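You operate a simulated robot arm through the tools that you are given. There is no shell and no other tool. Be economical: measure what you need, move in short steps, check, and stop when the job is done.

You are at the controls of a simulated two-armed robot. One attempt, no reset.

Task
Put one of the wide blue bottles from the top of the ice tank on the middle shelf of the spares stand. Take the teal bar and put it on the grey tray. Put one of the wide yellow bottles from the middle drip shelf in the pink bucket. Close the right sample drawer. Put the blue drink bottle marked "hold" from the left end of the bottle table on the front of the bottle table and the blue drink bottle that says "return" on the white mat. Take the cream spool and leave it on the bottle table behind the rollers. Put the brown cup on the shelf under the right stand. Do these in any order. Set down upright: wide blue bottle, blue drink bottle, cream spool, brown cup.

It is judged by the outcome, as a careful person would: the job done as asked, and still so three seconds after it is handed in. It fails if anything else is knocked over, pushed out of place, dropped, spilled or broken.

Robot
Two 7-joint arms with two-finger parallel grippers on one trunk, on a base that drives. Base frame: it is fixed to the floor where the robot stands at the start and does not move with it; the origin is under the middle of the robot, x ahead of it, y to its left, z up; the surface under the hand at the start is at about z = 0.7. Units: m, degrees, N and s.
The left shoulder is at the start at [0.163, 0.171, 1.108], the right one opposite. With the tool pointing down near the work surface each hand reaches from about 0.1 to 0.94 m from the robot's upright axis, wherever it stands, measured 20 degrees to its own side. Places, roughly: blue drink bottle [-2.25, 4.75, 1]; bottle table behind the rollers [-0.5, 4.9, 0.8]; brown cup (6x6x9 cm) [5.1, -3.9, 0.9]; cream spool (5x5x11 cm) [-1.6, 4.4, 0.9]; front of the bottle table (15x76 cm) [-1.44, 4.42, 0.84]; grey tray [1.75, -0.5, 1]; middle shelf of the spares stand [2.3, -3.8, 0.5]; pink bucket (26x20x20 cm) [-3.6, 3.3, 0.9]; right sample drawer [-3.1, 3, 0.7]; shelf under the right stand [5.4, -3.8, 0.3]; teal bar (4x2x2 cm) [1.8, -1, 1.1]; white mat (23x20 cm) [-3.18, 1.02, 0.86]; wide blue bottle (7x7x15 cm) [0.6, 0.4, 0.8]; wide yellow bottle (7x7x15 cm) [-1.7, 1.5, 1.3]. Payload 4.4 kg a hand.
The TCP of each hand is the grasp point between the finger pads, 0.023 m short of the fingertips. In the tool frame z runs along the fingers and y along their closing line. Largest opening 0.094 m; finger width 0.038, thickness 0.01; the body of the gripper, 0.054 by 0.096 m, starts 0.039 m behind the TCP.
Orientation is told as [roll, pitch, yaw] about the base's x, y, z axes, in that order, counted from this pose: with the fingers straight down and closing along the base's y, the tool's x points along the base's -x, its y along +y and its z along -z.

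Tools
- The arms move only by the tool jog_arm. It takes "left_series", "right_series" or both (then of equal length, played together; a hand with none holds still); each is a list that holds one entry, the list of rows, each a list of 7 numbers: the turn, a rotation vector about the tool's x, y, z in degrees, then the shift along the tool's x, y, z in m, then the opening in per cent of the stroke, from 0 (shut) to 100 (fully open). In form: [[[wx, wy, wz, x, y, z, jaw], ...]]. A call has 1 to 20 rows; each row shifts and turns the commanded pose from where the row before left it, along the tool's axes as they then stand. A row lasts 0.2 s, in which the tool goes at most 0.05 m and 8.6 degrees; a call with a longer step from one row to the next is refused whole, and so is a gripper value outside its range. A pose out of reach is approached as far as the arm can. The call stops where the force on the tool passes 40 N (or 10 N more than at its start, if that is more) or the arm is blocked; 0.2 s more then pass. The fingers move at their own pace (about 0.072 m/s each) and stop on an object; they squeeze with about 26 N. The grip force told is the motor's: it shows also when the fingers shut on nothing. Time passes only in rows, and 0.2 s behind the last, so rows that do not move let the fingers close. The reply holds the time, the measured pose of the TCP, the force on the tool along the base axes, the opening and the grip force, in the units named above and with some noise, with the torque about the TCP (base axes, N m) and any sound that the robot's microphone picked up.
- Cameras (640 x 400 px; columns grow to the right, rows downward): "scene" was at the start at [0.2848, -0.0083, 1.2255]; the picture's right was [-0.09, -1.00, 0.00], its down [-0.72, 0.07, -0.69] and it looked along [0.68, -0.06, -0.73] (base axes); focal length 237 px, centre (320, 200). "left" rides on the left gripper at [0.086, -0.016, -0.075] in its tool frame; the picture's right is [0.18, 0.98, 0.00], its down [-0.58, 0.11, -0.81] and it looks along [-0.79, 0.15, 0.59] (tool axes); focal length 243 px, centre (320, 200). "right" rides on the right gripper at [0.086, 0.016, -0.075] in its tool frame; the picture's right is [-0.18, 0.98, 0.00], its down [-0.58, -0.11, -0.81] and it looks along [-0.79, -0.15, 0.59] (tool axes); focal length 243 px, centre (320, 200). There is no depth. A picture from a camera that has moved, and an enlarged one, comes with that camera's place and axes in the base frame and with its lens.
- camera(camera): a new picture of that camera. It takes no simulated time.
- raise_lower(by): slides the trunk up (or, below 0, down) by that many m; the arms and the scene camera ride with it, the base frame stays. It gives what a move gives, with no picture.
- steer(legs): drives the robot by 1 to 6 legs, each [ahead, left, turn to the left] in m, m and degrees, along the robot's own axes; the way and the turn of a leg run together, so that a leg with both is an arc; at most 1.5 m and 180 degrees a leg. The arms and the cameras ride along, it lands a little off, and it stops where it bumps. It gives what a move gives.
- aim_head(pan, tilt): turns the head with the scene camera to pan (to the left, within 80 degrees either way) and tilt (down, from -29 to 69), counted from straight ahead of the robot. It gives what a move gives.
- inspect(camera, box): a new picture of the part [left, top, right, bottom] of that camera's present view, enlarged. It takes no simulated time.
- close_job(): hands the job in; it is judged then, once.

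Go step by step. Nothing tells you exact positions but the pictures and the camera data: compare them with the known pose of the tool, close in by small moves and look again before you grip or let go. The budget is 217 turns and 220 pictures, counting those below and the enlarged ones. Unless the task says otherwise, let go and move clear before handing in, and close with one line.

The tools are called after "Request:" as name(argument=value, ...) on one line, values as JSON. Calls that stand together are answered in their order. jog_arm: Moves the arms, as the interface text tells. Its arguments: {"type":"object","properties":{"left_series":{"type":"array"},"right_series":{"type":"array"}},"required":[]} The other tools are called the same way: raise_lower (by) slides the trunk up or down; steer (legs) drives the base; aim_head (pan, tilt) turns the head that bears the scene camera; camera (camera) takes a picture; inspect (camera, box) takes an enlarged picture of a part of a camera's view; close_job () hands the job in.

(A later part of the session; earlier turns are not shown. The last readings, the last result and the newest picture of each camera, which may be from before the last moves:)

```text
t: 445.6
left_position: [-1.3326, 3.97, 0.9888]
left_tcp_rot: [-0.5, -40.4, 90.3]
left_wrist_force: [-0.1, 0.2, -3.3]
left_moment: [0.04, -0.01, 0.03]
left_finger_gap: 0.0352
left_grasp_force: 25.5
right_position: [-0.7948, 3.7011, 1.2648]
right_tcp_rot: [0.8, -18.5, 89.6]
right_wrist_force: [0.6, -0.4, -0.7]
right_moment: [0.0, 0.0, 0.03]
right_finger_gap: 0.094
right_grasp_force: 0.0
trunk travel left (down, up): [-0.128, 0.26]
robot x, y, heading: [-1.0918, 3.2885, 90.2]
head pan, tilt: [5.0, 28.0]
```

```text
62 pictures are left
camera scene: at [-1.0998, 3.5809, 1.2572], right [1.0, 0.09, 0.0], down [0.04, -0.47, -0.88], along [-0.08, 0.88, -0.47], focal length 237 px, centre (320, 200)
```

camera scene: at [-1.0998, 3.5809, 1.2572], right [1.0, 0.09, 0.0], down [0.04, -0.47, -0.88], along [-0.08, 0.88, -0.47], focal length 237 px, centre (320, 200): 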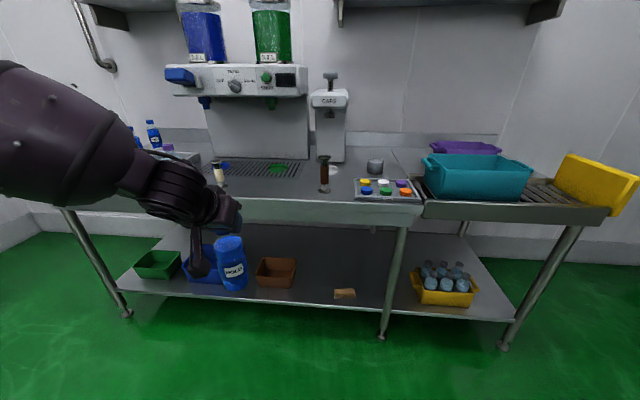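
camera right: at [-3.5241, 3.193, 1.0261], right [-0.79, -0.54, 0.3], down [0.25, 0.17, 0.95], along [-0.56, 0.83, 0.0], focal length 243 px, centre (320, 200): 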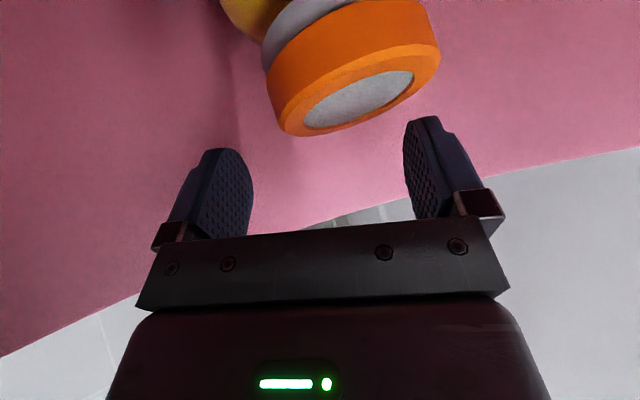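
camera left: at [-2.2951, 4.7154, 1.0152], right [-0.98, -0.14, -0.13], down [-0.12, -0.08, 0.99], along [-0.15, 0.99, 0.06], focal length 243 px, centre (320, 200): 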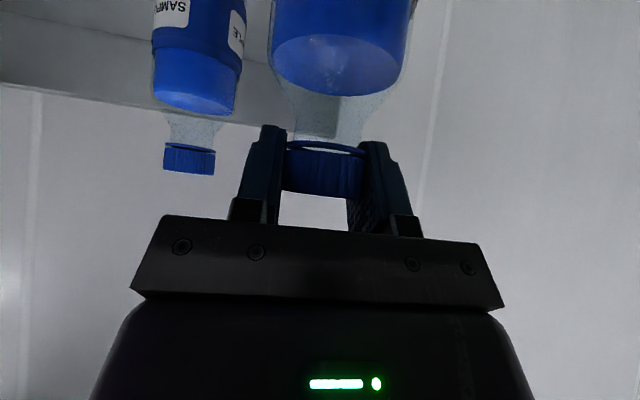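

The front of the table is clear between the cream spool (x −1.61) and the brown one (x −1.16). I'll raise the bottle to base z≈0.875 and drive in to set it at about (−1.38, 4.43).

Request:
jog_arm(left_series=[[[0, 0, 0, -0.0201, 0, -0.0236, 15], [0, 0, 0, -0.0201, 0, -0.0236, 15], [0, 0, 0, 0, 0, 0, 15]]])

Request:
steer(legs=[[0.3, 0.045, 0], [0.16, 0, 0]])

Request:
aim_head(pan=20, tilt=40)

Request:
camera(camera="scene")

```text
t: 446.4
left_position: [-1.3327, 3.9702, 1.0521]
left_tcp_rot: [-0.7, -40.3, 90.1]
left_wrist_force: [-0.1, -0.1, -3.7]
left_moment: [0.03, 0.01, 0.03]
left_finger_gap: 0.0353
left_grasp_force: 26.0
right_position: [-0.7953, 3.7023, 1.2648]
right_tcp_rot: [0.9, -18.5, 89.7]
right_wrist_force: [0.1, 0.0, 0.2]
right_moment: [0.0, 0.01, 0.0]
right_finger_gap: 0.0941
right_grasp_force: 0.1
trunk travel left (down, up): [-0.128, 0.26]
robot x, y, heading: [-1.0896, 3.2868, 90.2]
head pan, tilt: [5.0, 28.0]
```

```text
t: 449.4
left_position: [-1.3753, 4.4223, 1.053]
left_tcp_rot: [-0.5, -40.3, 90.0]
left_wrist_force: [-0.2, -0.1, -3.3]
left_moment: [0.01, -0.02, 0.01]
left_finger_gap: 0.0348
left_grasp_force: 26.4
right_position: [-0.839, 4.153, 1.2651]
right_tcp_rot: [0.8, -18.6, 89.5]
right_wrist_force: [0.7, 0.1, -0.9]
right_moment: [-0.03, 0.01, 0.02]
right_finger_gap: 0.094
right_grasp_force: 0.0
trunk travel left (down, up): [-0.128, 0.26]
robot x, y, heading: [-1.1346, 3.7427, 89.8]
head pan, tilt: [5.0, 28.0]
```

```text
t: 450.2
left_position: [-1.3743, 4.4225, 1.0534]
left_tcp_rot: [-0.6, -40.3, 90.1]
left_wrist_force: [-0.7, 0.1, -4.0]
left_moment: [0.04, 0.0, -0.03]
left_finger_gap: 0.035
left_grasp_force: 26.2
right_position: [-0.8381, 4.1535, 1.2655]
right_tcp_rot: [0.8, -18.6, 89.5]
right_wrist_force: [0.5, -0.2, -0.7]
right_moment: [-0.02, -0.02, 0.0]
right_finger_gap: 0.0943
right_grasp_force: 0.1
trunk travel left (down, up): [-0.128, 0.26]
robot x, y, heading: [-1.137, 3.7395, 89.9]
head pan, tilt: [20.0, 40.0]
```

```text
61 pictures are left
camera scene: at [-1.1646, 4.0225, 1.2388], right [0.94, 0.34, 0.0], down [0.22, -0.6, -0.77], along [-0.26, 0.72, -0.64], focal length 237 px, centre (320, 200)
```

scene: 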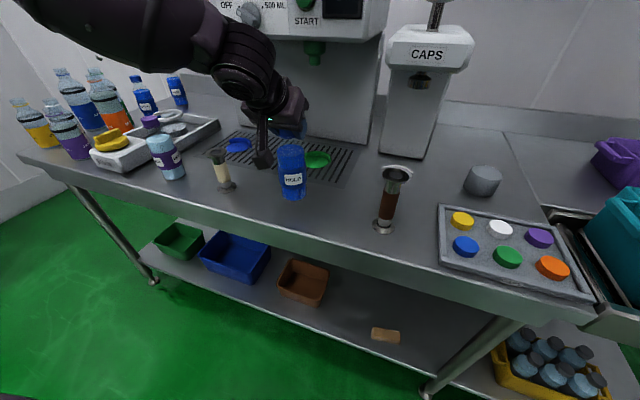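

HOLD is over the front strip with free space around it. I'll lower until it touches.

Request:
jog_arm(left_series=[[[0, 0, 0, 0.0097, 0, 0.0114, 15], [0, 0, 0, 0.0097, 0, 0.0114, 15], [0, 0, 0, 0.0032, 0, 0.0038, 15], [0, 0, 0, 0.002, 0, 0.0023, 15], [0, 0, 0, 0, 0, 0, 15]]])

```text
t: 451.4
left_position: [-1.3744, 4.4218, 1.0157]
left_tcp_rot: [-0.6, -40.5, 90.2]
left_wrist_force: [-0.8, 0.3, -0.1]
left_moment: [0.11, 0.11, -0.02]
left_finger_gap: 0.035
left_grasp_force: 27.1
right_position: [-0.8374, 4.1524, 1.265]
right_tcp_rot: [0.8, -18.5, 89.5]
right_wrist_force: [0.1, -0.1, 0.5]
right_moment: [0.01, 0.02, 0.03]
right_finger_gap: 0.0939
right_grasp_force: 0.1
trunk travel left (down, up): [-0.128, 0.26]
robot x, y, heading: [-1.1348, 3.7442, 90.1]
head pan, tilt: [20.0, 40.0]
```

The table now carries the bottle's weight. I'll open and rise straight up.

Request:
jog_arm(left_series=[[[0, 0, 0, 0.0006, 0, 0.0008, 15], [0, 0, 0, 0, 0, 0, 45], [0, 0, 0, 0, 0, 0, 70], [0, 0, 0, 0, 0, 0, 70], [0, 0, 0, -0.0162, 0, -0.019, 70], [0, 0, 0, -0.0259, 0, -0.0305, 70], [0, 0, 0, -0.0259, 0, -0.0305, 70], [0, 0, 0, -0.0259, 0, -0.0305, 70], [0, 0, 0, 0, 0, 0, 70]]])

Request:
aim_head(pan=-15, tilt=40)

Request:
camera(camera="scene")

```text
t: 453.4
left_position: [-1.3756, 4.4247, 1.1596]
left_tcp_rot: [-0.7, -40.4, 90.2]
left_wrist_force: [0.5, -0.3, -0.4]
left_moment: [-0.01, 0.0, 0.02]
left_finger_gap: 0.0661
left_grasp_force: 0.1
right_position: [-0.8388, 4.1546, 1.2649]
right_tcp_rot: [0.8, -18.6, 89.5]
right_wrist_force: [0.5, -0.3, -0.7]
right_moment: [0.0, 0.0, -0.01]
right_finger_gap: 0.0938
right_grasp_force: 0.0
trunk travel left (down, up): [-0.128, 0.26]
robot x, y, heading: [-1.1366, 3.7409, 89.8]
head pan, tilt: [20.0, 40.0]
```

```text
t: 454.4
left_position: [-1.3736, 4.4237, 1.1601]
left_tcp_rot: [-0.5, -40.3, 90.1]
left_wrist_force: [0.3, -0.1, 0.1]
left_moment: [0.01, 0.02, 0.0]
left_finger_gap: 0.066
left_grasp_force: 0.0
right_position: [-0.8378, 4.1533, 1.2657]
right_tcp_rot: [0.9, -18.6, 89.5]
right_wrist_force: [0.1, 0.2, -0.2]
right_moment: [-0.02, 0.01, -0.01]
right_finger_gap: 0.0937
right_grasp_force: 0.1
trunk travel left (down, up): [-0.128, 0.26]
robot x, y, heading: [-1.1367, 3.744, 90.1]
head pan, tilt: [-15.0, 40.0]
```

```text
60 pictures are left
camera scene: at [-1.1136, 4.0246, 1.2388], right [0.97, -0.26, 0.0], down [-0.17, -0.62, -0.77], along [0.2, 0.74, -0.64], focal length 237 px, centre (320, 200)
```

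scene: 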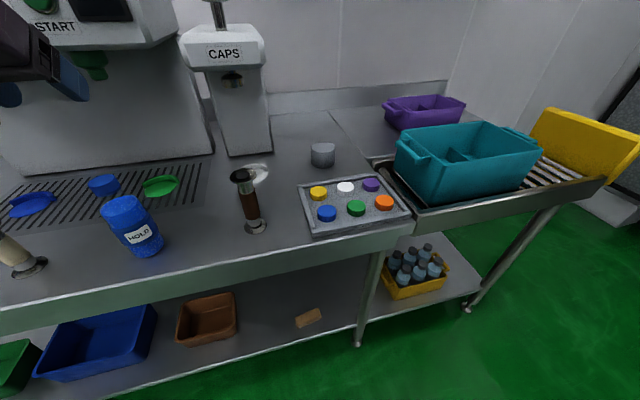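

HOLD stands on the front of the table. Next is the cream spool at about (−1.607, 4.449): I'll set the left hand straight down and slide left above the spool.

Request:
jog_arm(left_series=[[[0, 8, 0, 0, 0, 0, 100], [0, 8, 0, 0, 0, 0, 100], [0, 8, 0, 0, 0, 0, 100], [0, 8, 0, 0, 0, 0, 100], [0, 8.3, 0, 0, 0, 0, 100], [0, 0, 0, 0, 0, 0, 100]]])

Request:
steer(legs=[[0.02, 0.232, 0]])

Request:
camera(camera="left")

Request:
aim_head(pan=20, tilt=40)

Request:
camera(camera="scene")

```text
t: 455.8
left_position: [-1.3754, 4.4208, 1.1616]
left_tcp_rot: [-0.4, -0.1, 89.7]
left_wrist_force: [0.1, -0.3, 0.2]
left_moment: [0.0, 0.01, 0.01]
left_finger_gap: 0.0941
left_grasp_force: 0.1
right_position: [-0.8383, 4.1523, 1.2659]
right_tcp_rot: [0.8, -18.7, 89.6]
right_wrist_force: [0.4, 0.9, -0.7]
right_moment: [-0.01, 0.02, -0.01]
right_finger_gap: 0.094
right_grasp_force: 0.1
trunk travel left (down, up): [-0.128, 0.26]
robot x, y, heading: [-1.1357, 3.744, 89.9]
head pan, tilt: [-15.0, 40.0]
```

```text
t: 458.4
left_position: [-1.605, 4.4442, 1.1595]
left_tcp_rot: [-0.6, -0.1, 89.3]
left_wrist_force: [0.3, -0.2, -0.3]
left_moment: [-0.02, 0.01, 0.02]
left_finger_gap: 0.094
left_grasp_force: 0.0
right_position: [-1.0706, 4.172, 1.2652]
right_tcp_rot: [0.8, -18.5, 89.1]
right_wrist_force: [-1.1, 0.1, 0.3]
right_moment: [0.0, -0.02, -0.02]
right_finger_gap: 0.094
right_grasp_force: 0.0
trunk travel left (down, up): [-0.128, 0.26]
robot x, y, heading: [-1.3692, 3.7633, 89.6]
head pan, tilt: [-15.0, 40.0]
```

```text
59 pictures are left
camera left: at [-1.5907, 4.3586, 1.2334], right [-0.98, -0.17, -0.01], down [-0.11, 0.58, 0.81], along [-0.13, 0.8, -0.59], focal length 243 px, centre (320, 200)
```

left: 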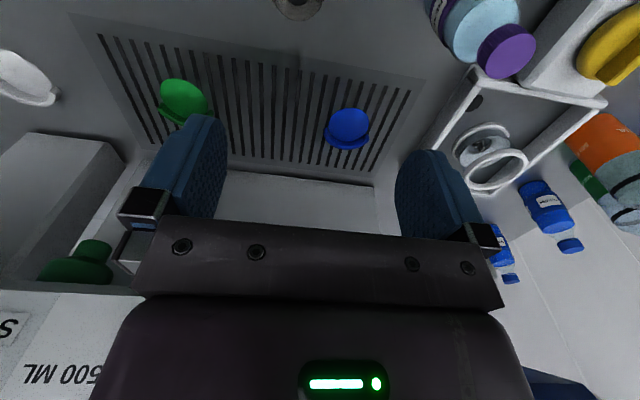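

```text
t: 459.5
left_position: [-1.6058, 4.4442, 1.1597]
left_tcp_rot: [-0.5, -0.1, 89.2]
left_wrist_force: [-0.7, 0.7, 0.1]
left_moment: [0.0, 0.0, 0.01]
left_finger_gap: 0.0942
left_grasp_force: 0.1
right_position: [-1.0707, 4.1711, 1.2655]
right_tcp_rot: [0.7, -18.6, 89.1]
right_wrist_force: [0.5, -0.4, -0.2]
right_moment: [0.0, -0.04, 0.02]
right_finger_gap: 0.094
right_grasp_force: 0.0
trunk travel left (down, up): [-0.128, 0.26]
robot x, y, heading: [-1.3706, 3.7644, 89.7]
head pan, tilt: [20.0, 40.0]
```

```text
58 pictures are left
camera scene: at [-1.3973, 4.0431, 1.2388], right [0.94, 0.34, 0.0], down [0.22, -0.61, -0.77], along [-0.26, 0.72, -0.64], focal length 237 px, centre (320, 200)
```

scene: 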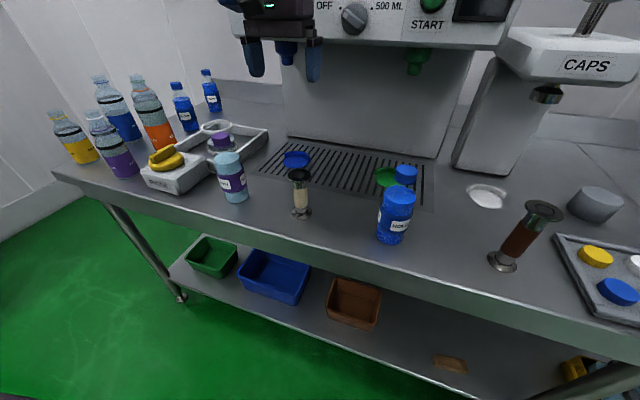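

The spool is at (−1.583, 4.435). I'll align and descend over its top flange.

Request:
jog_arm(left_series=[[[0, 0, 0, 0.009, -0.022, 0.02, 100], [0, 0, 0, 0, 0, 0.04, 100], [0, 0, 0, 0, 0, 0.04, 100], [0, 0, 0, 0, 0, 0.04, 100], [0, 0, 0, 0, 0, 0.03, 100], [0, 0, 0, 0, 0, 0, 100]]])

Request:
camera(camera="left")

```text
t: 460.9
left_position: [-1.5814, 4.4345, 0.9916]
left_tcp_rot: [-0.5, -0.1, 89.2]
left_wrist_force: [-0.1, -1.0, 0.5]
left_moment: [0.03, -0.02, -0.01]
left_finger_gap: 0.0942
left_grasp_force: 0.0
right_position: [-1.0706, 4.1702, 1.2654]
right_tcp_rot: [0.8, -18.6, 89.1]
right_wrist_force: [-0.4, -0.8, 0.4]
right_moment: [0.04, 0.0, 0.01]
right_finger_gap: 0.0941
right_grasp_force: 0.0
trunk travel left (down, up): [-0.128, 0.26]
robot x, y, heading: [-1.3706, 3.765, 89.5]
head pan, tilt: [20.0, 40.0]
```

```text
57 pictures are left
camera left: at [-1.5663, 4.3501, 1.0662], right [-0.98, -0.17, -0.01], down [-0.11, 0.58, 0.81], along [-0.13, 0.8, -0.59], focal length 243 px, centre (320, 200)
```

left: 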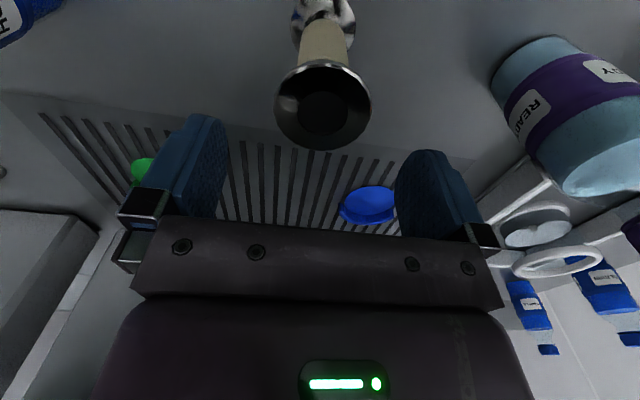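

Well centred. I'll make the final drop and close.

Request:
jog_arm(left_series=[[[0, 0, 0, 0.006, 0, 0.03, 100], [0, 0, 0, 0.002, 0, 0.026, 100], [0, 0, 0, 0, 0, 0, 70], [0, 0, 0, 0, 0, 0, 40], [0, 0, 0, 0, 0, 0, 25], [0, 0, 0, 0, 0, 0, 25]]])

Request:
camera(camera="left")

```text
t: 462.3
left_position: [-1.5815, 4.4281, 0.9357]
left_tcp_rot: [-0.6, -0.2, 89.3]
left_wrist_force: [0.1, -1.4, 3.7]
left_moment: [-0.14, 0.08, 0.0]
left_finger_gap: 0.049
left_grasp_force: 26.5
right_position: [-1.07, 4.1716, 1.2667]
right_tcp_rot: [0.8, -18.8, 89.1]
right_wrist_force: [-0.1, 0.7, 0.3]
right_moment: [0.05, 0.01, 0.01]
right_finger_gap: 0.0939
right_grasp_force: 0.1
trunk travel left (down, up): [-0.128, 0.26]
robot x, y, heading: [-1.3693, 3.766, 89.4]
head pan, tilt: [20.0, 40.0]
```

```text
56 pictures are left
camera left: at [-1.5669, 4.3433, 1.0099], right [-0.98, -0.17, -0.01], down [-0.11, 0.58, 0.81], along [-0.13, 0.8, -0.59], focal length 243 px, centre (320, 200)
```

left: 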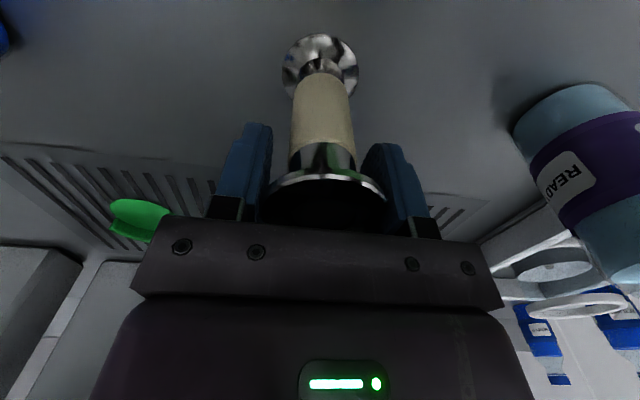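

The spool is held by its top flange. I'll lift it, back away from the table, and slide right toward the rollers.

Request:
jog_arm(left_series=[[[0, 0, 0, 0, 0, -0.02, 25], [0, 0, 0, 0, 0, -0.04, 25], [0, 0, 0, 0, 0, -0.04, 25], [0, 0, 0, 0, 0, -0.04, 25], [0, 0, 0, 0, 0, -0.04, 25], [0, 0, 0, 0, 0, -0.02, 25], [0, 0, 0, 0, 0, 0, 25]]])

Request:
steer(legs=[[-0.35, 0, 0], [0, -0.91, 0]])

Request:
aim_head(pan=8, tilt=32)

Request:
camera(camera="scene")

Request:
camera(camera="left")

```text
t: 463.9
left_position: [-1.5846, 4.4276, 1.1329]
left_tcp_rot: [-0.5, 0.0, 89.3]
left_wrist_force: [-0.7, 0.4, -2.5]
left_moment: [0.02, 0.01, -0.02]
left_finger_gap: 0.0491
left_grasp_force: 26.3
right_position: [-1.07, 4.1715, 1.2647]
right_tcp_rot: [0.8, -18.6, 89.1]
right_wrist_force: [0.2, 1.1, 0.6]
right_moment: [0.01, 0.0, 0.02]
right_finger_gap: 0.0939
right_grasp_force: 0.1
trunk travel left (down, up): [-0.128, 0.26]
robot x, y, heading: [-1.3714, 3.7656, 89.6]
head pan, tilt: [20.0, 40.0]
```

```text
t: 474.1
left_position: [-0.6759, 4.0794, 1.1335]
left_tcp_rot: [-0.5, -0.1, 89.7]
left_wrist_force: [-0.1, 0.0, -2.8]
left_moment: [0.03, -0.01, 0.03]
left_finger_gap: 0.0487
left_grasp_force: 25.3
right_position: [-0.1611, 3.8254, 1.265]
right_tcp_rot: [0.9, -18.6, 89.5]
right_wrist_force: [0.3, -0.2, 0.2]
right_moment: [0.0, -0.01, 0.01]
right_finger_gap: 0.0942
right_grasp_force: 0.0
trunk travel left (down, up): [-0.128, 0.26]
robot x, y, heading: [-0.461, 3.4182, 89.9]
head pan, tilt: [20.0, 40.0]
```

```text
t: 474.8
left_position: [-0.6752, 4.0792, 1.1334]
left_tcp_rot: [-0.5, -0.1, 89.7]
left_wrist_force: [0.1, 0.0, -2.3]
left_moment: [-0.02, 0.04, 0.01]
left_finger_gap: 0.0491
left_grasp_force: 25.6
right_position: [-0.1611, 3.8267, 1.2654]
right_tcp_rot: [0.8, -18.7, 89.5]
right_wrist_force: [0.1, 0.1, 0.2]
right_moment: [0.0, 0.01, 0.0]
right_finger_gap: 0.0944
right_grasp_force: 0.0
trunk travel left (down, up): [-0.128, 0.26]
robot x, y, heading: [-0.4585, 3.4137, 89.9]
head pan, tilt: [8.0, 32.0]
```

```text
55 pictures are left
camera scene: at [-0.4706, 3.704, 1.2509], right [0.99, 0.14, 0.0], down [0.07, -0.53, -0.85], along [-0.12, 0.84, -0.53], focal length 237 px, centre (320, 200)
```

scene: 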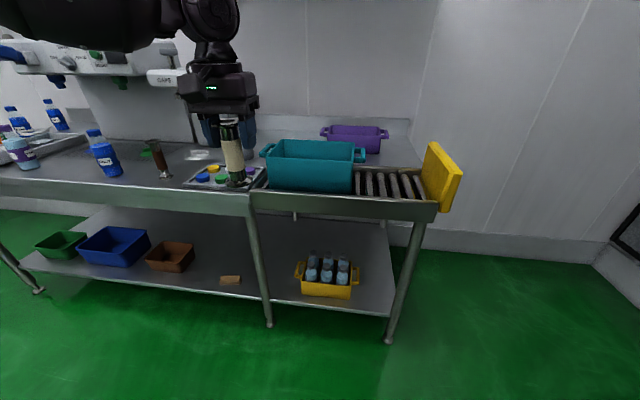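

```text
54 pictures are left
camera left: at [-0.6609, 3.993, 1.2068], right [-0.98, -0.18, -0.01], down [-0.11, 0.58, 0.81], along [-0.14, 0.79, -0.59], focal length 243 px, centre (320, 200)
```

left: 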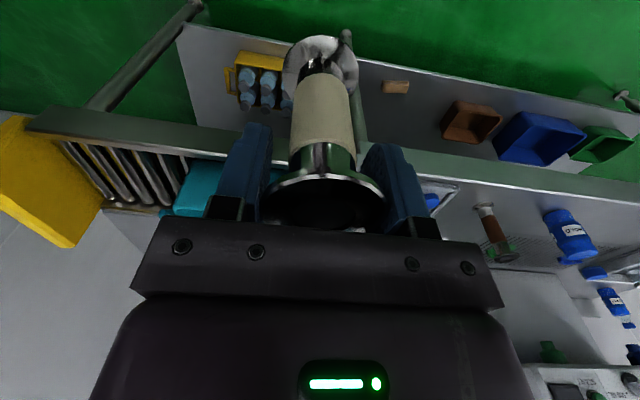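

The spool hangs straight. Behind the rollers there is a free spot left of the purple crate at about (−0.695, 4.84). I'll drive in with the spool above the teal crate.

Request:
steer(legs=[[0.4, 0.02, 0], [0.18, 0, 0]])

Request:
jog_arm(left_series=[[[0, 0, 0, -0.035, 0, 0, 25], [0, 0, 0, -0.035, 0, 0, 25], [0, 0, 0, -0.035, 0, 0, 25], [0, 0, 0, -0.035, 0, 0, 25], [0, 0, 0, -0.035, 0, 0, 25], [0, 0, 0, 0, 0, 0, 25]]])

Request:
aim_head(pan=15, tilt=35)

Request:
camera(camera="scene")

Request:
camera(camera="left")

```text
t: 478.5
left_position: [-0.6962, 4.6749, 1.1335]
left_tcp_rot: [-0.5, 0.0, 89.7]
left_wrist_force: [0.2, -0.1, -2.7]
left_moment: [-0.01, -0.01, 0.01]
left_finger_gap: 0.0489
left_grasp_force: 26.0
right_position: [-0.182, 4.4214, 1.2652]
right_tcp_rot: [0.8, -18.6, 89.5]
right_wrist_force: [-1.5, -0.5, 0.7]
right_moment: [-0.02, 0.04, 0.03]
right_finger_gap: 0.094
right_grasp_force: 0.0
trunk travel left (down, up): [-0.128, 0.26]
robot x, y, heading: [-0.476, 4.0092, 90.1]
head pan, tilt: [8.0, 32.0]
```

```text
t: 479.9
left_position: [-0.723, 4.7249, 1.1216]
left_tcp_rot: [-0.6, 0.0, 89.7]
left_wrist_force: [-0.1, -0.1, -2.7]
left_moment: [0.03, 0.0, 0.0]
left_finger_gap: 0.0487
left_grasp_force: 26.4
left hand out of reach, approached as far as the arm can: row 1, 2, 3, 4, 5
right_position: [-0.1807, 4.4199, 1.2653]
right_tcp_rot: [0.8, -18.6, 89.5]
right_wrist_force: [-0.5, 0.6, 1.3]
right_moment: [0.01, -0.01, -0.06]
right_finger_gap: 0.0938
right_grasp_force: 0.1
trunk travel left (down, up): [-0.128, 0.26]
robot x, y, heading: [-0.48, 4.0089, 89.8]
head pan, tilt: [8.0, 32.0]
```

```text
t: 480.6
left_position: [-0.7245, 4.724, 1.1206]
left_tcp_rot: [-0.5, 0.0, 89.7]
left_wrist_force: [-0.2, 0.1, -2.2]
left_moment: [0.02, 0.01, 0.0]
left_finger_gap: 0.0486
left_grasp_force: 25.9
right_position: [-0.1806, 4.4215, 1.2653]
right_tcp_rot: [0.7, -18.6, 89.5]
right_wrist_force: [0.2, -0.5, -0.7]
right_moment: [0.02, -0.01, 0.04]
right_finger_gap: 0.094
right_grasp_force: 0.0
trunk travel left (down, up): [-0.128, 0.26]
robot x, y, heading: [-0.4779, 4.0116, 89.9]
head pan, tilt: [15.0, 35.0]
```

```text
53 pictures are left
camera scene: at [-0.5008, 4.2962, 1.2463], right [0.97, 0.26, 0.0], down [0.15, -0.55, -0.82], along [-0.21, 0.79, -0.57], focal length 237 px, centre (320, 200)
```

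scene: 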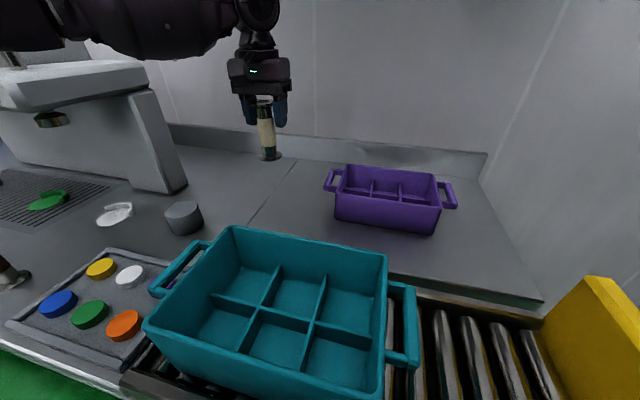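

```text
52 pictures are left
camera left: at [-0.7087, 4.6385, 1.1951], right [-0.98, -0.18, -0.01], down [-0.11, 0.58, 0.81], along [-0.14, 0.79, -0.59], focal length 243 px, centre (320, 200)
```

left: 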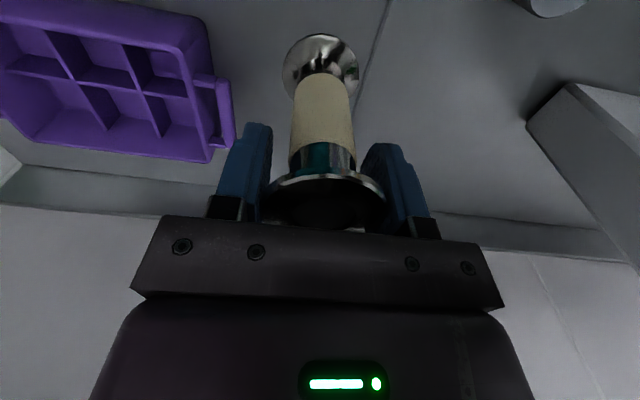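

Excellent view: the section behind the rollers starts at the seam x≈−0.80, with the roller rear edge at y≈4.64. The current spot (−0.72, 4.72) is free and behind the rollers, so I'll lower there.

Request:
jog_arm(left_series=[[[0, 0, 0, 0, 0, 0.035, 25], [0, 0, 0, -0.01, -0.01, 0.035, 25], [0, 0, 0, -0.01, -0.01, 0.035, 25], [0, 0, 0, -0.01, -0.01, 0.035, 25], [0, 0, 0, 0, 0, 0.025, 25], [0, 0, 0, 0, 0, 0, 25]]])

Request:
camera(camera="scene")

```text
t: 482.0
left_position: [-0.7501, 4.7386, 0.9836]
left_tcp_rot: [-0.4, -0.2, 89.7]
left_wrist_force: [0.1, -1.0, -2.8]
left_moment: [0.0, -0.01, -0.02]
left_finger_gap: 0.0486
left_grasp_force: 26.2
left hand out of reach, approached as far as the arm can: row 2, 3, 4, 5
right_position: [-0.1807, 4.4222, 1.265]
right_tcp_rot: [0.7, -18.6, 89.4]
right_wrist_force: [0.6, -0.2, 0.0]
right_moment: [0.03, 0.03, 0.05]
right_finger_gap: 0.0939
right_grasp_force: 0.1
trunk travel left (down, up): [-0.128, 0.26]
robot x, y, heading: [-0.4783, 4.0111, 90.0]
head pan, tilt: [15.0, 35.0]
```

```text
51 pictures are left
camera scene: at [-0.5007, 4.2961, 1.2464], right [0.97, 0.26, 0.0], down [0.15, -0.55, -0.82], along [-0.21, 0.79, -0.57], focal length 237 px, centre (320, 200)
```

scene: 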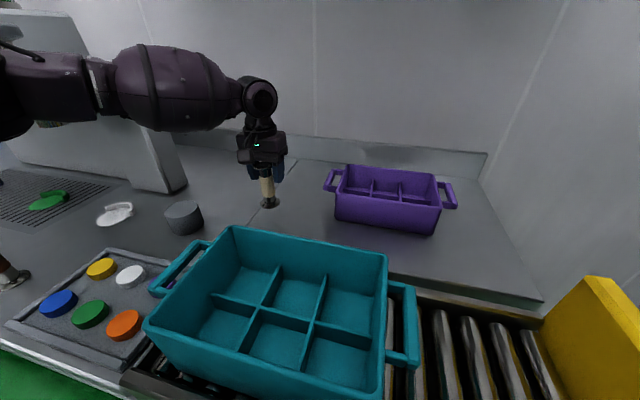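

It drifted left a bit. I'll shift the base 6 cm right, well clear of everything, then finish lowering.

Request:
steer(legs=[[0, -0.06, 0]])

Request:
jog_arm(left_series=[[[0, 0, 0, 0, 0, 0.02, 25], [0, 0, 0, 0, 0, 0.015, 25], [0, 0, 0, 0, 0, 0.007, 25], [0, 0, 0, 0, 0, 0, 25]]])

Request:
camera(camera="scene")

```text
t: 483.2
left_position: [-0.6875, 4.7388, 0.9846]
left_tcp_rot: [-0.6, -0.3, 89.6]
left_wrist_force: [-0.2, 0.1, -1.9]
left_moment: [0.06, 0.04, -0.06]
left_finger_gap: 0.0488
left_grasp_force: 25.6
right_position: [-0.1213, 4.4206, 1.2646]
right_tcp_rot: [0.8, -18.5, 89.3]
right_wrist_force: [-1.0, -0.1, 0.5]
right_moment: [0.0, 0.06, -0.01]
right_finger_gap: 0.0939
right_grasp_force: 0.0
trunk travel left (down, up): [-0.128, 0.26]
robot x, y, heading: [-0.4172, 4.013, 89.9]
head pan, tilt: [15.0, 35.0]
```

```text
t: 484.2
left_position: [-0.6943, 4.7359, 0.9528]
left_tcp_rot: [-0.5, -0.1, 89.7]
left_wrist_force: [-0.4, 0.4, -2.0]
left_moment: [0.0, -0.03, 0.01]
left_finger_gap: 0.0487
left_grasp_force: 26.3
left hand out of reach, approached as far as the arm can: row 1, 2
right_position: [-0.1217, 4.4203, 1.2664]
right_tcp_rot: [0.8, -18.6, 89.4]
right_wrist_force: [0.5, -0.3, 0.7]
right_moment: [0.01, -0.03, 0.02]
right_finger_gap: 0.0943
right_grasp_force: 0.1
trunk travel left (down, up): [-0.128, 0.26]
robot x, y, heading: [-0.4195, 4.009, 89.9]
head pan, tilt: [15.0, 35.0]
```

```text
50 pictures are left
camera scene: at [-0.4418, 4.2961, 1.2463], right [0.97, 0.26, 0.0], down [0.15, -0.55, -0.82], along [-0.21, 0.79, -0.57], focal length 237 px, centre (320, 200)
```

scene: 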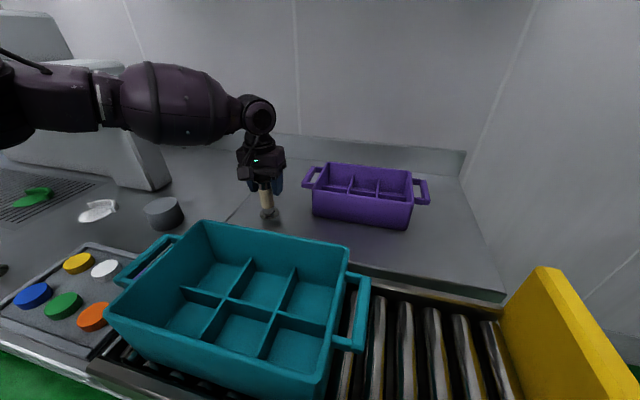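

About 1.5 cm to go. I'll lower in small steps.

Request:
jog_arm(left_series=[[[0, 0, 0, 0, -0.002, 0.006, 25], [0, 0, 0, 0, -0.002, 0.006, 25], [0, 0, 0, 0, -0.002, 0.004, 25], [0, 0, 0, 0, 0, 0, 25]]])

```text
t: 485.2
left_position: [-0.6935, 4.7344, 0.9479]
left_tcp_rot: [-0.5, -0.2, 89.8]
left_wrist_force: [0.2, 0.2, -2.1]
left_moment: [0.03, 0.01, 0.0]
left_finger_gap: 0.0487
left_grasp_force: 26.4
left hand out of reach, approached as far as the arm can: row 2, 3
right_position: [-0.1221, 4.4198, 1.2645]
right_tcp_rot: [0.7, -18.6, 89.4]
right_wrist_force: [-1.4, -0.1, 0.3]
right_moment: [0.01, 0.01, 0.03]
right_finger_gap: 0.0941
right_grasp_force: 0.0
trunk travel left (down, up): [-0.128, 0.26]
robot x, y, heading: [-0.4192, 4.0117, 90.1]
head pan, tilt: [15.0, 35.0]
```

I'll use the trunk for the last bit; it stops on contact.

Request:
raise_lower(by=-0.02)

```text
t: 485.9
left_position: [-0.6933, 4.7323, 0.925]
left_tcp_rot: [-0.5, 0.0, 89.7]
left_wrist_force: [1.5, 1.1, 4.1]
left_moment: [0.15, 0.05, -0.04]
left_finger_gap: 0.0479
left_grasp_force: 26.1
right_position: [-0.1218, 4.4194, 1.2452]
right_tcp_rot: [0.7, -18.5, 89.3]
right_wrist_force: [-0.1, -0.5, -0.1]
right_moment: [-0.02, -0.06, 0.01]
right_finger_gap: 0.0942
right_grasp_force: 0.0
trunk travel left (down, up): [-0.108, 0.28]
robot x, y, heading: [-0.4226, 4.0117, 90.0]
head pan, tilt: [15.0, 35.0]
```

It is resting on the surface with light contact. I'll open and lift clear.

Request:
jog_arm(left_series=[[[0, 0, 0, 0, 0, 0, 60], [0, 0, 0, 0, 0, 0, 95], [0, 0, 0, 0, 0, 0, 95], [0, 0, 0, 0, 0, -0.025, 95], [0, 0, 0, 0, 0, -0.04, 95], [0, 0, 0, 0, 0, -0.04, 95], [0, 0, 0, 0.01, 0, -0.04, 95], [0, 0, 0, 0, 0, 0, 95]]])

Request:
inspect(camera="scene", box=[180, 120, 460, 290])

```text
t: 487.7
left_position: [-0.6943, 4.7243, 1.0693]
left_tcp_rot: [-0.5, 0.1, 89.7]
left_wrist_force: [-0.7, -0.1, 0.6]
left_moment: [0.01, 0.0, 0.02]
left_finger_gap: 0.0891
left_grasp_force: 0.1
right_position: [-0.1214, 4.422, 1.2446]
right_tcp_rot: [0.8, -18.5, 89.4]
right_wrist_force: [0.4, 0.1, 0.1]
right_moment: [-0.03, 0.0, 0.0]
right_finger_gap: 0.094
right_grasp_force: 0.0
trunk travel left (down, up): [-0.108, 0.28]
robot x, y, heading: [-0.4156, 4.0117, 89.9]
head pan, tilt: [15.0, 35.0]
```

```text
2.29 times, centred on (320, 205) of scene
camera zoom: at [-0.4417, 4.3176, 1.221], right [0.97, 0.26, 0.0], down [0.15, -0.55, -0.82], along [-0.21, 0.79, -0.57], focal length 542 px, centre (320, 189)
```

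zoom: 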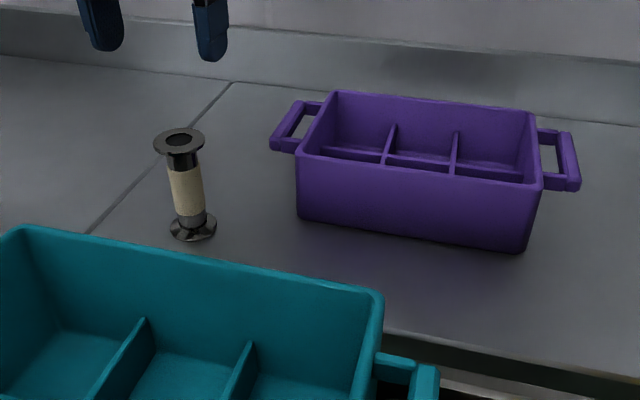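

The cream spool stands upright behind the rollers. The last item is the RETURN bottle, about (−2.178, 4.72): I'll raise the left hand, tuck the right one, and drive back to the left end.

Request:
jog_arm(left_series=[[[0, 0, 0, 0.02, 0, -0.03, 70], [0, 0, 0, 0.02, 0, -0.03, 70], [0, 0, 0, 0.02, 0, -0.03, 70], [0, 0, 0, 0.02, 0, 0, 70]]], right_series=[[[0, 0, 0, 0.03, 0, 0, 100], [0, 0, 0, 0.03, 0, 0, 100], [0, 0, 0, 0.03, 0, 0, 100], [0, 0, 0, 0, 0, 0, 100]]])

Request:
steer(legs=[[-0.5, 0, 0], [0, 1.2, 0], [0, 0.3, 0]])

Request:
aim_head(pan=15, tilt=32)

Request:
camera(camera="scene")

```text
t: 488.7
left_position: [-0.6936, 4.6436, 1.1593]
left_tcp_rot: [-0.5, -0.1, 89.7]
left_wrist_force: [0.2, 0.3, -0.7]
left_moment: [-0.03, 0.03, 0.0]
left_finger_gap: 0.0658
left_grasp_force: 0.0
right_position: [-0.1255, 4.3347, 1.2168]
right_tcp_rot: [0.9, -18.7, 89.5]
right_wrist_force: [0.2, 1.0, 0.0]
right_moment: [-0.02, 0.01, -0.02]
right_finger_gap: 0.0941
right_grasp_force: 0.0
trunk travel left (down, up): [-0.108, 0.28]
robot x, y, heading: [-0.4163, 4.0112, 90.0]
head pan, tilt: [15.0, 35.0]
```

```text
t: 504.7
left_position: [-2.1764, 4.1818, 1.1609]
left_tcp_rot: [-0.5, -0.3, 88.4]
left_wrist_force: [0.1, -0.5, -0.3]
left_moment: [0.02, -0.02, -0.03]
left_finger_gap: 0.0659
left_grasp_force: 0.1
right_position: [-1.6148, 3.8597, 1.2155]
right_tcp_rot: [0.8, -18.5, 88.1]
right_wrist_force: [0.2, 0.3, 0.3]
right_moment: [0.02, -0.01, -0.02]
right_finger_gap: 0.0941
right_grasp_force: 0.2
trunk travel left (down, up): [-0.108, 0.28]
robot x, y, heading: [-1.9196, 3.544, 88.9]
head pan, tilt: [15.0, 35.0]
```

```text
t: 505.4
left_position: [-2.1757, 4.1823, 1.1592]
left_tcp_rot: [-0.4, -0.2, 88.4]
left_wrist_force: [-0.1, -0.1, 0.1]
left_moment: [0.01, -0.02, -0.01]
left_finger_gap: 0.0657
left_grasp_force: 0.1
right_position: [-1.6143, 3.8613, 1.2154]
right_tcp_rot: [0.8, -18.6, 88.0]
right_wrist_force: [-0.7, -0.1, 0.1]
right_moment: [-0.01, -0.03, -0.03]
right_finger_gap: 0.0941
right_grasp_force: 0.0
trunk travel left (down, up): [-0.108, 0.28]
robot x, y, heading: [-1.9188, 3.5417, 88.6]
head pan, tilt: [15.0, 32.0]
```

```text
48 pictures are left
camera scene: at [-1.9318, 3.8514, 1.2262], right [0.97, 0.24, 0.0], down [0.12, -0.52, -0.85], along [-0.2, 0.82, -0.53], focal length 237 px, centre (320, 200)
```

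scene: 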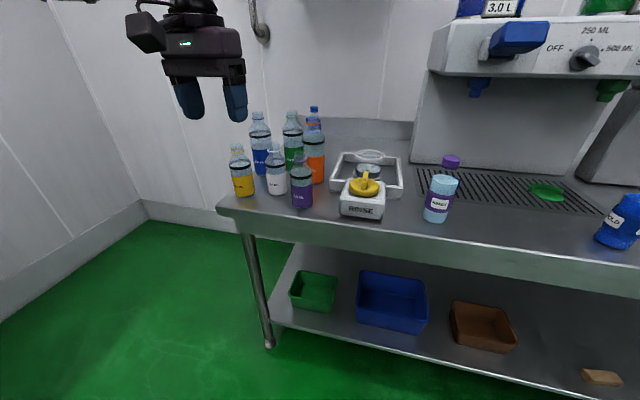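

I'll drive forward with the left hand above the glass bottles and look down from the hand camera.

Request:
steer(legs=[[0.43, 0, 1.2]])

Request:
jog_arm(left_series=[[[0, 0, 0, -0.035, 0, 0, 70], [0, 0, 0, -0.035, 0, 0, 70], [0, 0, 0, -0.02, 0, 0, 70], [0, 0, 0, 0, 0, 0, 70]]])

Request:
camera(camera="left")

Request:
camera(camera="scene")

```text
t: 508.0
left_position: [-2.1935, 4.6076, 1.1589]
left_tcp_rot: [-0.5, -0.2, 90.4]
left_wrist_force: [0.4, -0.3, 0.0]
left_moment: [-0.01, -0.01, 0.03]
left_finger_gap: 0.0657
left_grasp_force: 0.2
right_position: [-1.6223, 4.3059, 1.215]
right_tcp_rot: [0.9, -18.6, 90.0]
right_wrist_force: [0.4, 0.1, 0.1]
right_moment: [-0.03, -0.01, 0.0]
right_finger_gap: 0.0939
right_grasp_force: 0.0
trunk travel left (down, up): [-0.108, 0.28]
robot x, y, heading: [-1.9125, 3.9789, 90.5]
head pan, tilt: [15.0, 32.0]
```

```text
t: 509.0
left_position: [-2.1928, 4.6986, 1.1628]
left_tcp_rot: [-0.5, -0.2, 90.4]
left_wrist_force: [-0.1, -0.6, 0.0]
left_moment: [0.04, 0.02, 0.01]
left_finger_gap: 0.0658
left_grasp_force: 0.0
right_position: [-1.6217, 4.3039, 1.215]
right_tcp_rot: [0.8, -18.8, 90.0]
right_wrist_force: [0.0, -0.1, 0.5]
right_moment: [-0.01, 0.0, -0.01]
right_finger_gap: 0.094
right_grasp_force: 0.0
trunk travel left (down, up): [-0.108, 0.28]
robot x, y, heading: [-1.9109, 3.9834, 90.6]
head pan, tilt: [15.0, 32.0]
```

```text
47 pictures are left
camera left: at [-2.1766, 4.6131, 1.236], right [-0.98, -0.19, -0.01], down [-0.12, 0.58, 0.81], along [-0.15, 0.79, -0.59], focal length 243 px, centre (320, 200)
```

left: 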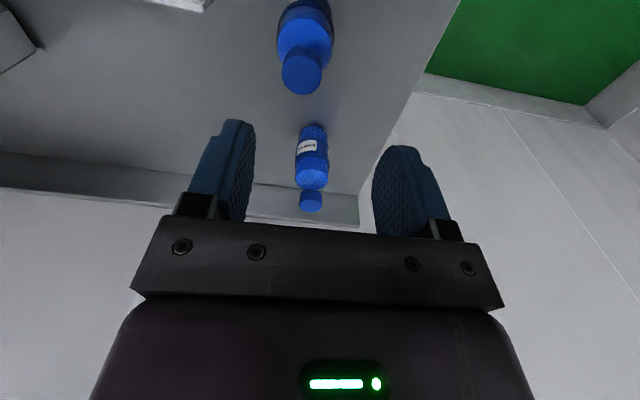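

```text
46 pictures are left
camera scene: at [-1.9387, 4.2851, 1.2266], right [0.96, 0.27, 0.0], down [0.14, -0.51, -0.85], along [-0.23, 0.82, -0.53], focal length 237 px, centre (320, 200)
```

scene: 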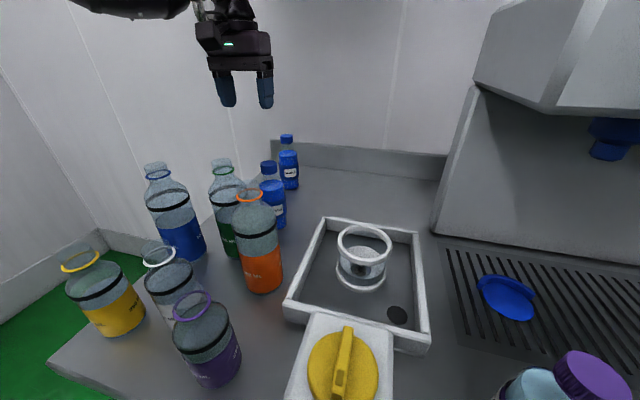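

The RETURN cap is at (−2.180, 4.724). I'll align and come most of the way down.

Request:
jog_arm(left_series=[[[0, 0, 0, -0.025, -0.013, 0, 70], [0, 0, 0, 0, 0, 0.04, 70], [0, 0, 0, 0, 0, 0.04, 70], [0, 0, 0, 0, 0, 0.03, 70], [0, 0, 0, 0, 0, 0, 70]]])

Request:
camera(camera="left")

Request:
inspect(camera="scene", box=[160, 90, 360, 260])

```text
t: 510.2
left_position: [-2.1839, 4.7139, 1.0525]
left_tcp_rot: [-0.5, -0.3, 90.3]
left_wrist_force: [-0.2, -0.4, 0.4]
left_moment: [-0.02, 0.02, -0.02]
left_finger_gap: 0.0656
left_grasp_force: 0.1
left hand out of reach, approached as far as the arm can: row 1
right_position: [-1.6225, 4.3057, 1.2159]
right_tcp_rot: [0.8, -18.7, 90.0]
right_wrist_force: [0.2, -0.4, -0.2]
right_moment: [0.03, -0.01, -0.02]
right_finger_gap: 0.0938
right_grasp_force: 0.1
trunk travel left (down, up): [-0.108, 0.28]
robot x, y, heading: [-1.9144, 3.9811, 90.3]
head pan, tilt: [15.0, 32.0]
```

```text
45 pictures are left
camera left: at [-2.1673, 4.6291, 1.125], right [-0.98, -0.19, -0.01], down [-0.12, 0.58, 0.81], along [-0.15, 0.79, -0.59], focal length 243 px, centre (320, 200)
```

left: 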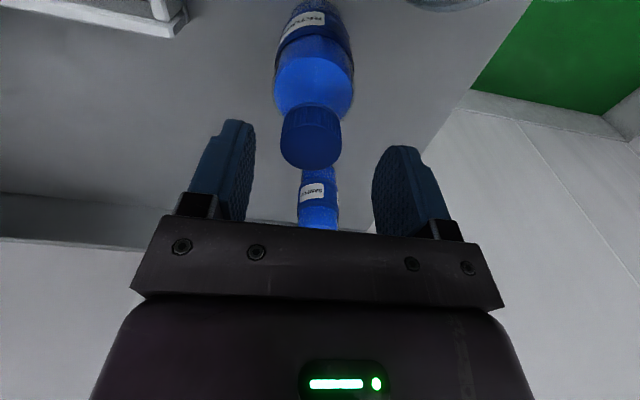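

```text
2.35 times, centred on (260, 175) of scene
camera zoom: at [-1.9386, 4.2853, 1.2265], right [0.96, 0.27, 0.0], down [0.14, -0.51, -0.85], along [-0.23, 0.82, -0.53], focal length 558 px, centre (461, 259)
```

zoom: 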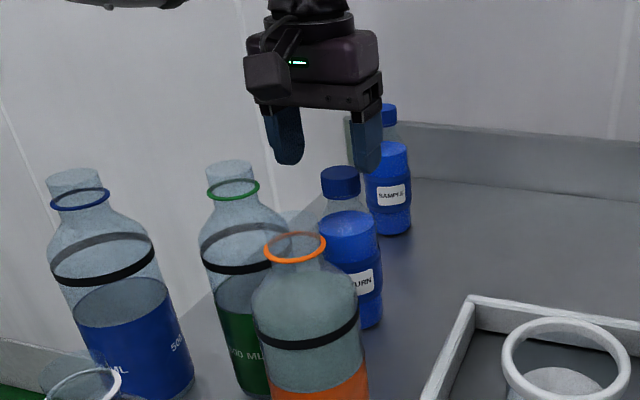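

The label reads RETURN, and the cap is centred between the fingers. I'll lower the last 4.4 cm and close.

Request:
jog_arm(left_series=[[[0, 0, 0, -0.006, 0, 0.022, 70], [0, 0, 0, 0, 0, 0.021, 70], [0, 0, 0, 0, 0, 0, 70], [0, 0, 0, 0, 0, 0, 40], [0, 0, 0, 0, 0, 0, 15], [0, 0, 0, 0, 0, 0, 15], [0, 0, 0, 0, 0, 0, 15]]])

Request:
camera(camera="left")

```text
t: 511.8
left_position: [-2.1816, 4.7224, 1.0068]
left_tcp_rot: [-0.5, -0.3, 90.3]
left_wrist_force: [0.5, 0.6, 5.8]
left_moment: [0.23, 0.18, -0.06]
left_finger_gap: 0.0353
left_grasp_force: 26.1
right_position: [-1.6225, 4.3058, 1.2167]
right_tcp_rot: [0.8, -18.7, 89.9]
right_wrist_force: [-0.3, 0.5, -0.6]
right_moment: [0.02, 0.0, 0.02]
right_finger_gap: 0.0942
right_grasp_force: 0.1
trunk travel left (down, up): [-0.108, 0.28]
robot x, y, heading: [-1.9172, 3.98, 90.3]
head pan, tilt: [15.0, 32.0]
```

```text
43 pictures are left
camera left: at [-2.167, 4.6361, 1.0811], right [-0.98, -0.19, -0.01], down [-0.12, 0.58, 0.81], along [-0.15, 0.79, -0.59], focal length 243 px, centre (320, 200)
```

left: 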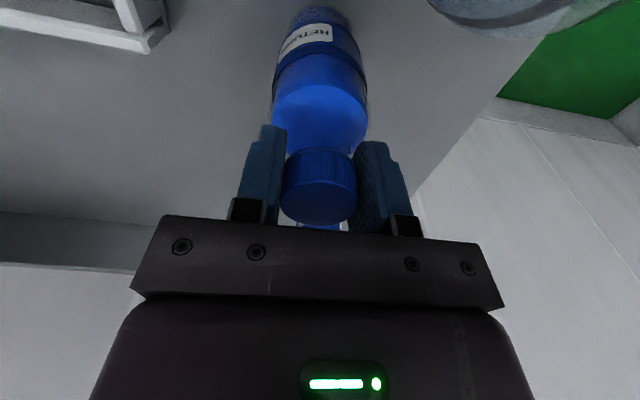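

RETURN is gripped. I'll lift it straight up about 16 cm.

Request:
jog_arm(left_series=[[[0, 0, 0, 0, 0, -0.02, 15], [0, 0, 0, 0, 0, -0.035, 15], [0, 0, 0, 0, 0, -0.035, 15], [0, 0, 0, 0, 0, -0.035, 15], [0, 0, 0, 0, 0, -0.035, 15], [0, 0, 0, 0, 0, 0, 15]]])

Request:
camera(camera="scene")

```text
t: 513.2
left_position: [-2.1903, 4.7198, 1.1695]
left_tcp_rot: [-0.4, -0.2, 90.3]
left_wrist_force: [1.1, 0.3, -4.0]
left_moment: [-0.01, 0.01, 0.02]
left_finger_gap: 0.0354
left_grasp_force: 26.1
left hand out of reach, approached as far as the arm can: row 5
right_position: [-1.6225, 4.3062, 1.2143]
right_tcp_rot: [0.8, -18.6, 90.0]
right_wrist_force: [-0.1, 0.4, -0.8]
right_moment: [0.01, 0.0, 0.01]
right_finger_gap: 0.0942
right_grasp_force: 0.2
trunk travel left (down, up): [-0.108, 0.28]
robot x, y, heading: [-1.9151, 3.9833, 90.5]
head pan, tilt: [15.0, 32.0]
```

```text
42 pictures are left
camera scene: at [-1.9387, 4.286, 1.2261], right [0.96, 0.27, 0.0], down [0.14, -0.51, -0.85], along [-0.23, 0.82, -0.53], focal length 237 px, centre (320, 200)
```

scene: 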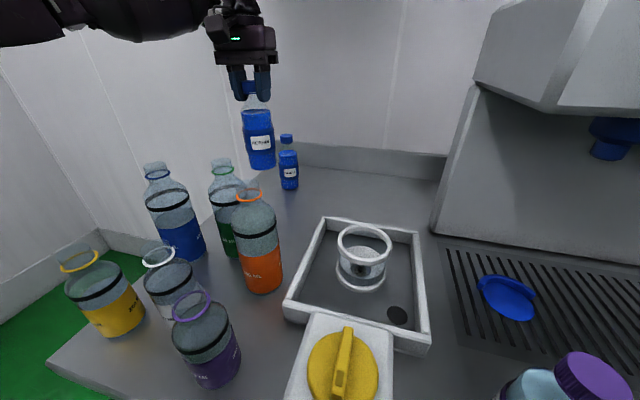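

RETURN is clear. I'll move it right past the orange bottle's lane, then back away from the table and turn west.

Request:
steer(legs=[[0, -0.17, 0], [-0.75, 0, 0], [0, 0, 90]])

Request:
aim_head(pan=35, tilt=18)

Request:
camera(camera="scene")

```text
t: 522.9
left_position: [-2.4599, 2.9303, 1.1679]
left_tcp_rot: [-0.5, -0.2, -177.4]
left_wrist_force: [-0.4, -0.1, -3.5]
left_moment: [0.03, 0.0, 0.0]
left_finger_gap: 0.0352
left_grasp_force: 26.1
right_position: [-2.0708, 3.5166, 1.2152]
right_tcp_rot: [0.8, -18.7, -177.7]
right_wrist_force: [0.2, 0.1, 0.0]
right_moment: [0.01, 0.03, -0.01]
right_finger_gap: 0.094
right_grasp_force: 0.0
trunk travel left (down, up): [-0.108, 0.28]
robot x, y, heading: [-1.7343, 3.2362, -177.1]
head pan, tilt: [15.0, 32.0]
```

```text
t: 523.7
left_position: [-2.4601, 2.9308, 1.1701]
left_tcp_rot: [-0.5, -0.2, -177.5]
left_wrist_force: [0.5, -0.8, -4.2]
left_moment: [0.0, -0.04, -0.02]
left_finger_gap: 0.0352
left_grasp_force: 26.0
right_position: [-2.0707, 3.5169, 1.216]
right_tcp_rot: [0.8, -18.5, -177.8]
right_wrist_force: [0.5, 0.3, -0.9]
right_moment: [-0.02, -0.01, 0.02]
right_finger_gap: 0.0937
right_grasp_force: 0.1
trunk travel left (down, up): [-0.108, 0.28]
robot x, y, heading: [-1.7318, 3.2388, -177.1]
head pan, tilt: [35.0, 18.0]
```

```text
41 pictures are left
camera scene: at [-2.0257, 3.1688, 1.2485], right [-0.61, 0.79, 0.0], down [0.24, 0.19, -0.95], along [-0.75, -0.58, -0.31], focal length 237 px, centre (320, 200)
```

scene: 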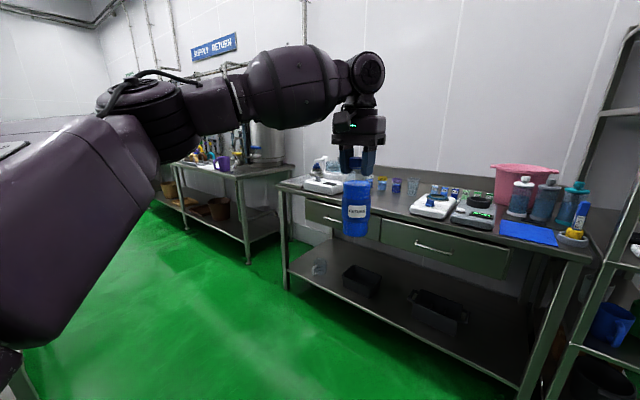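

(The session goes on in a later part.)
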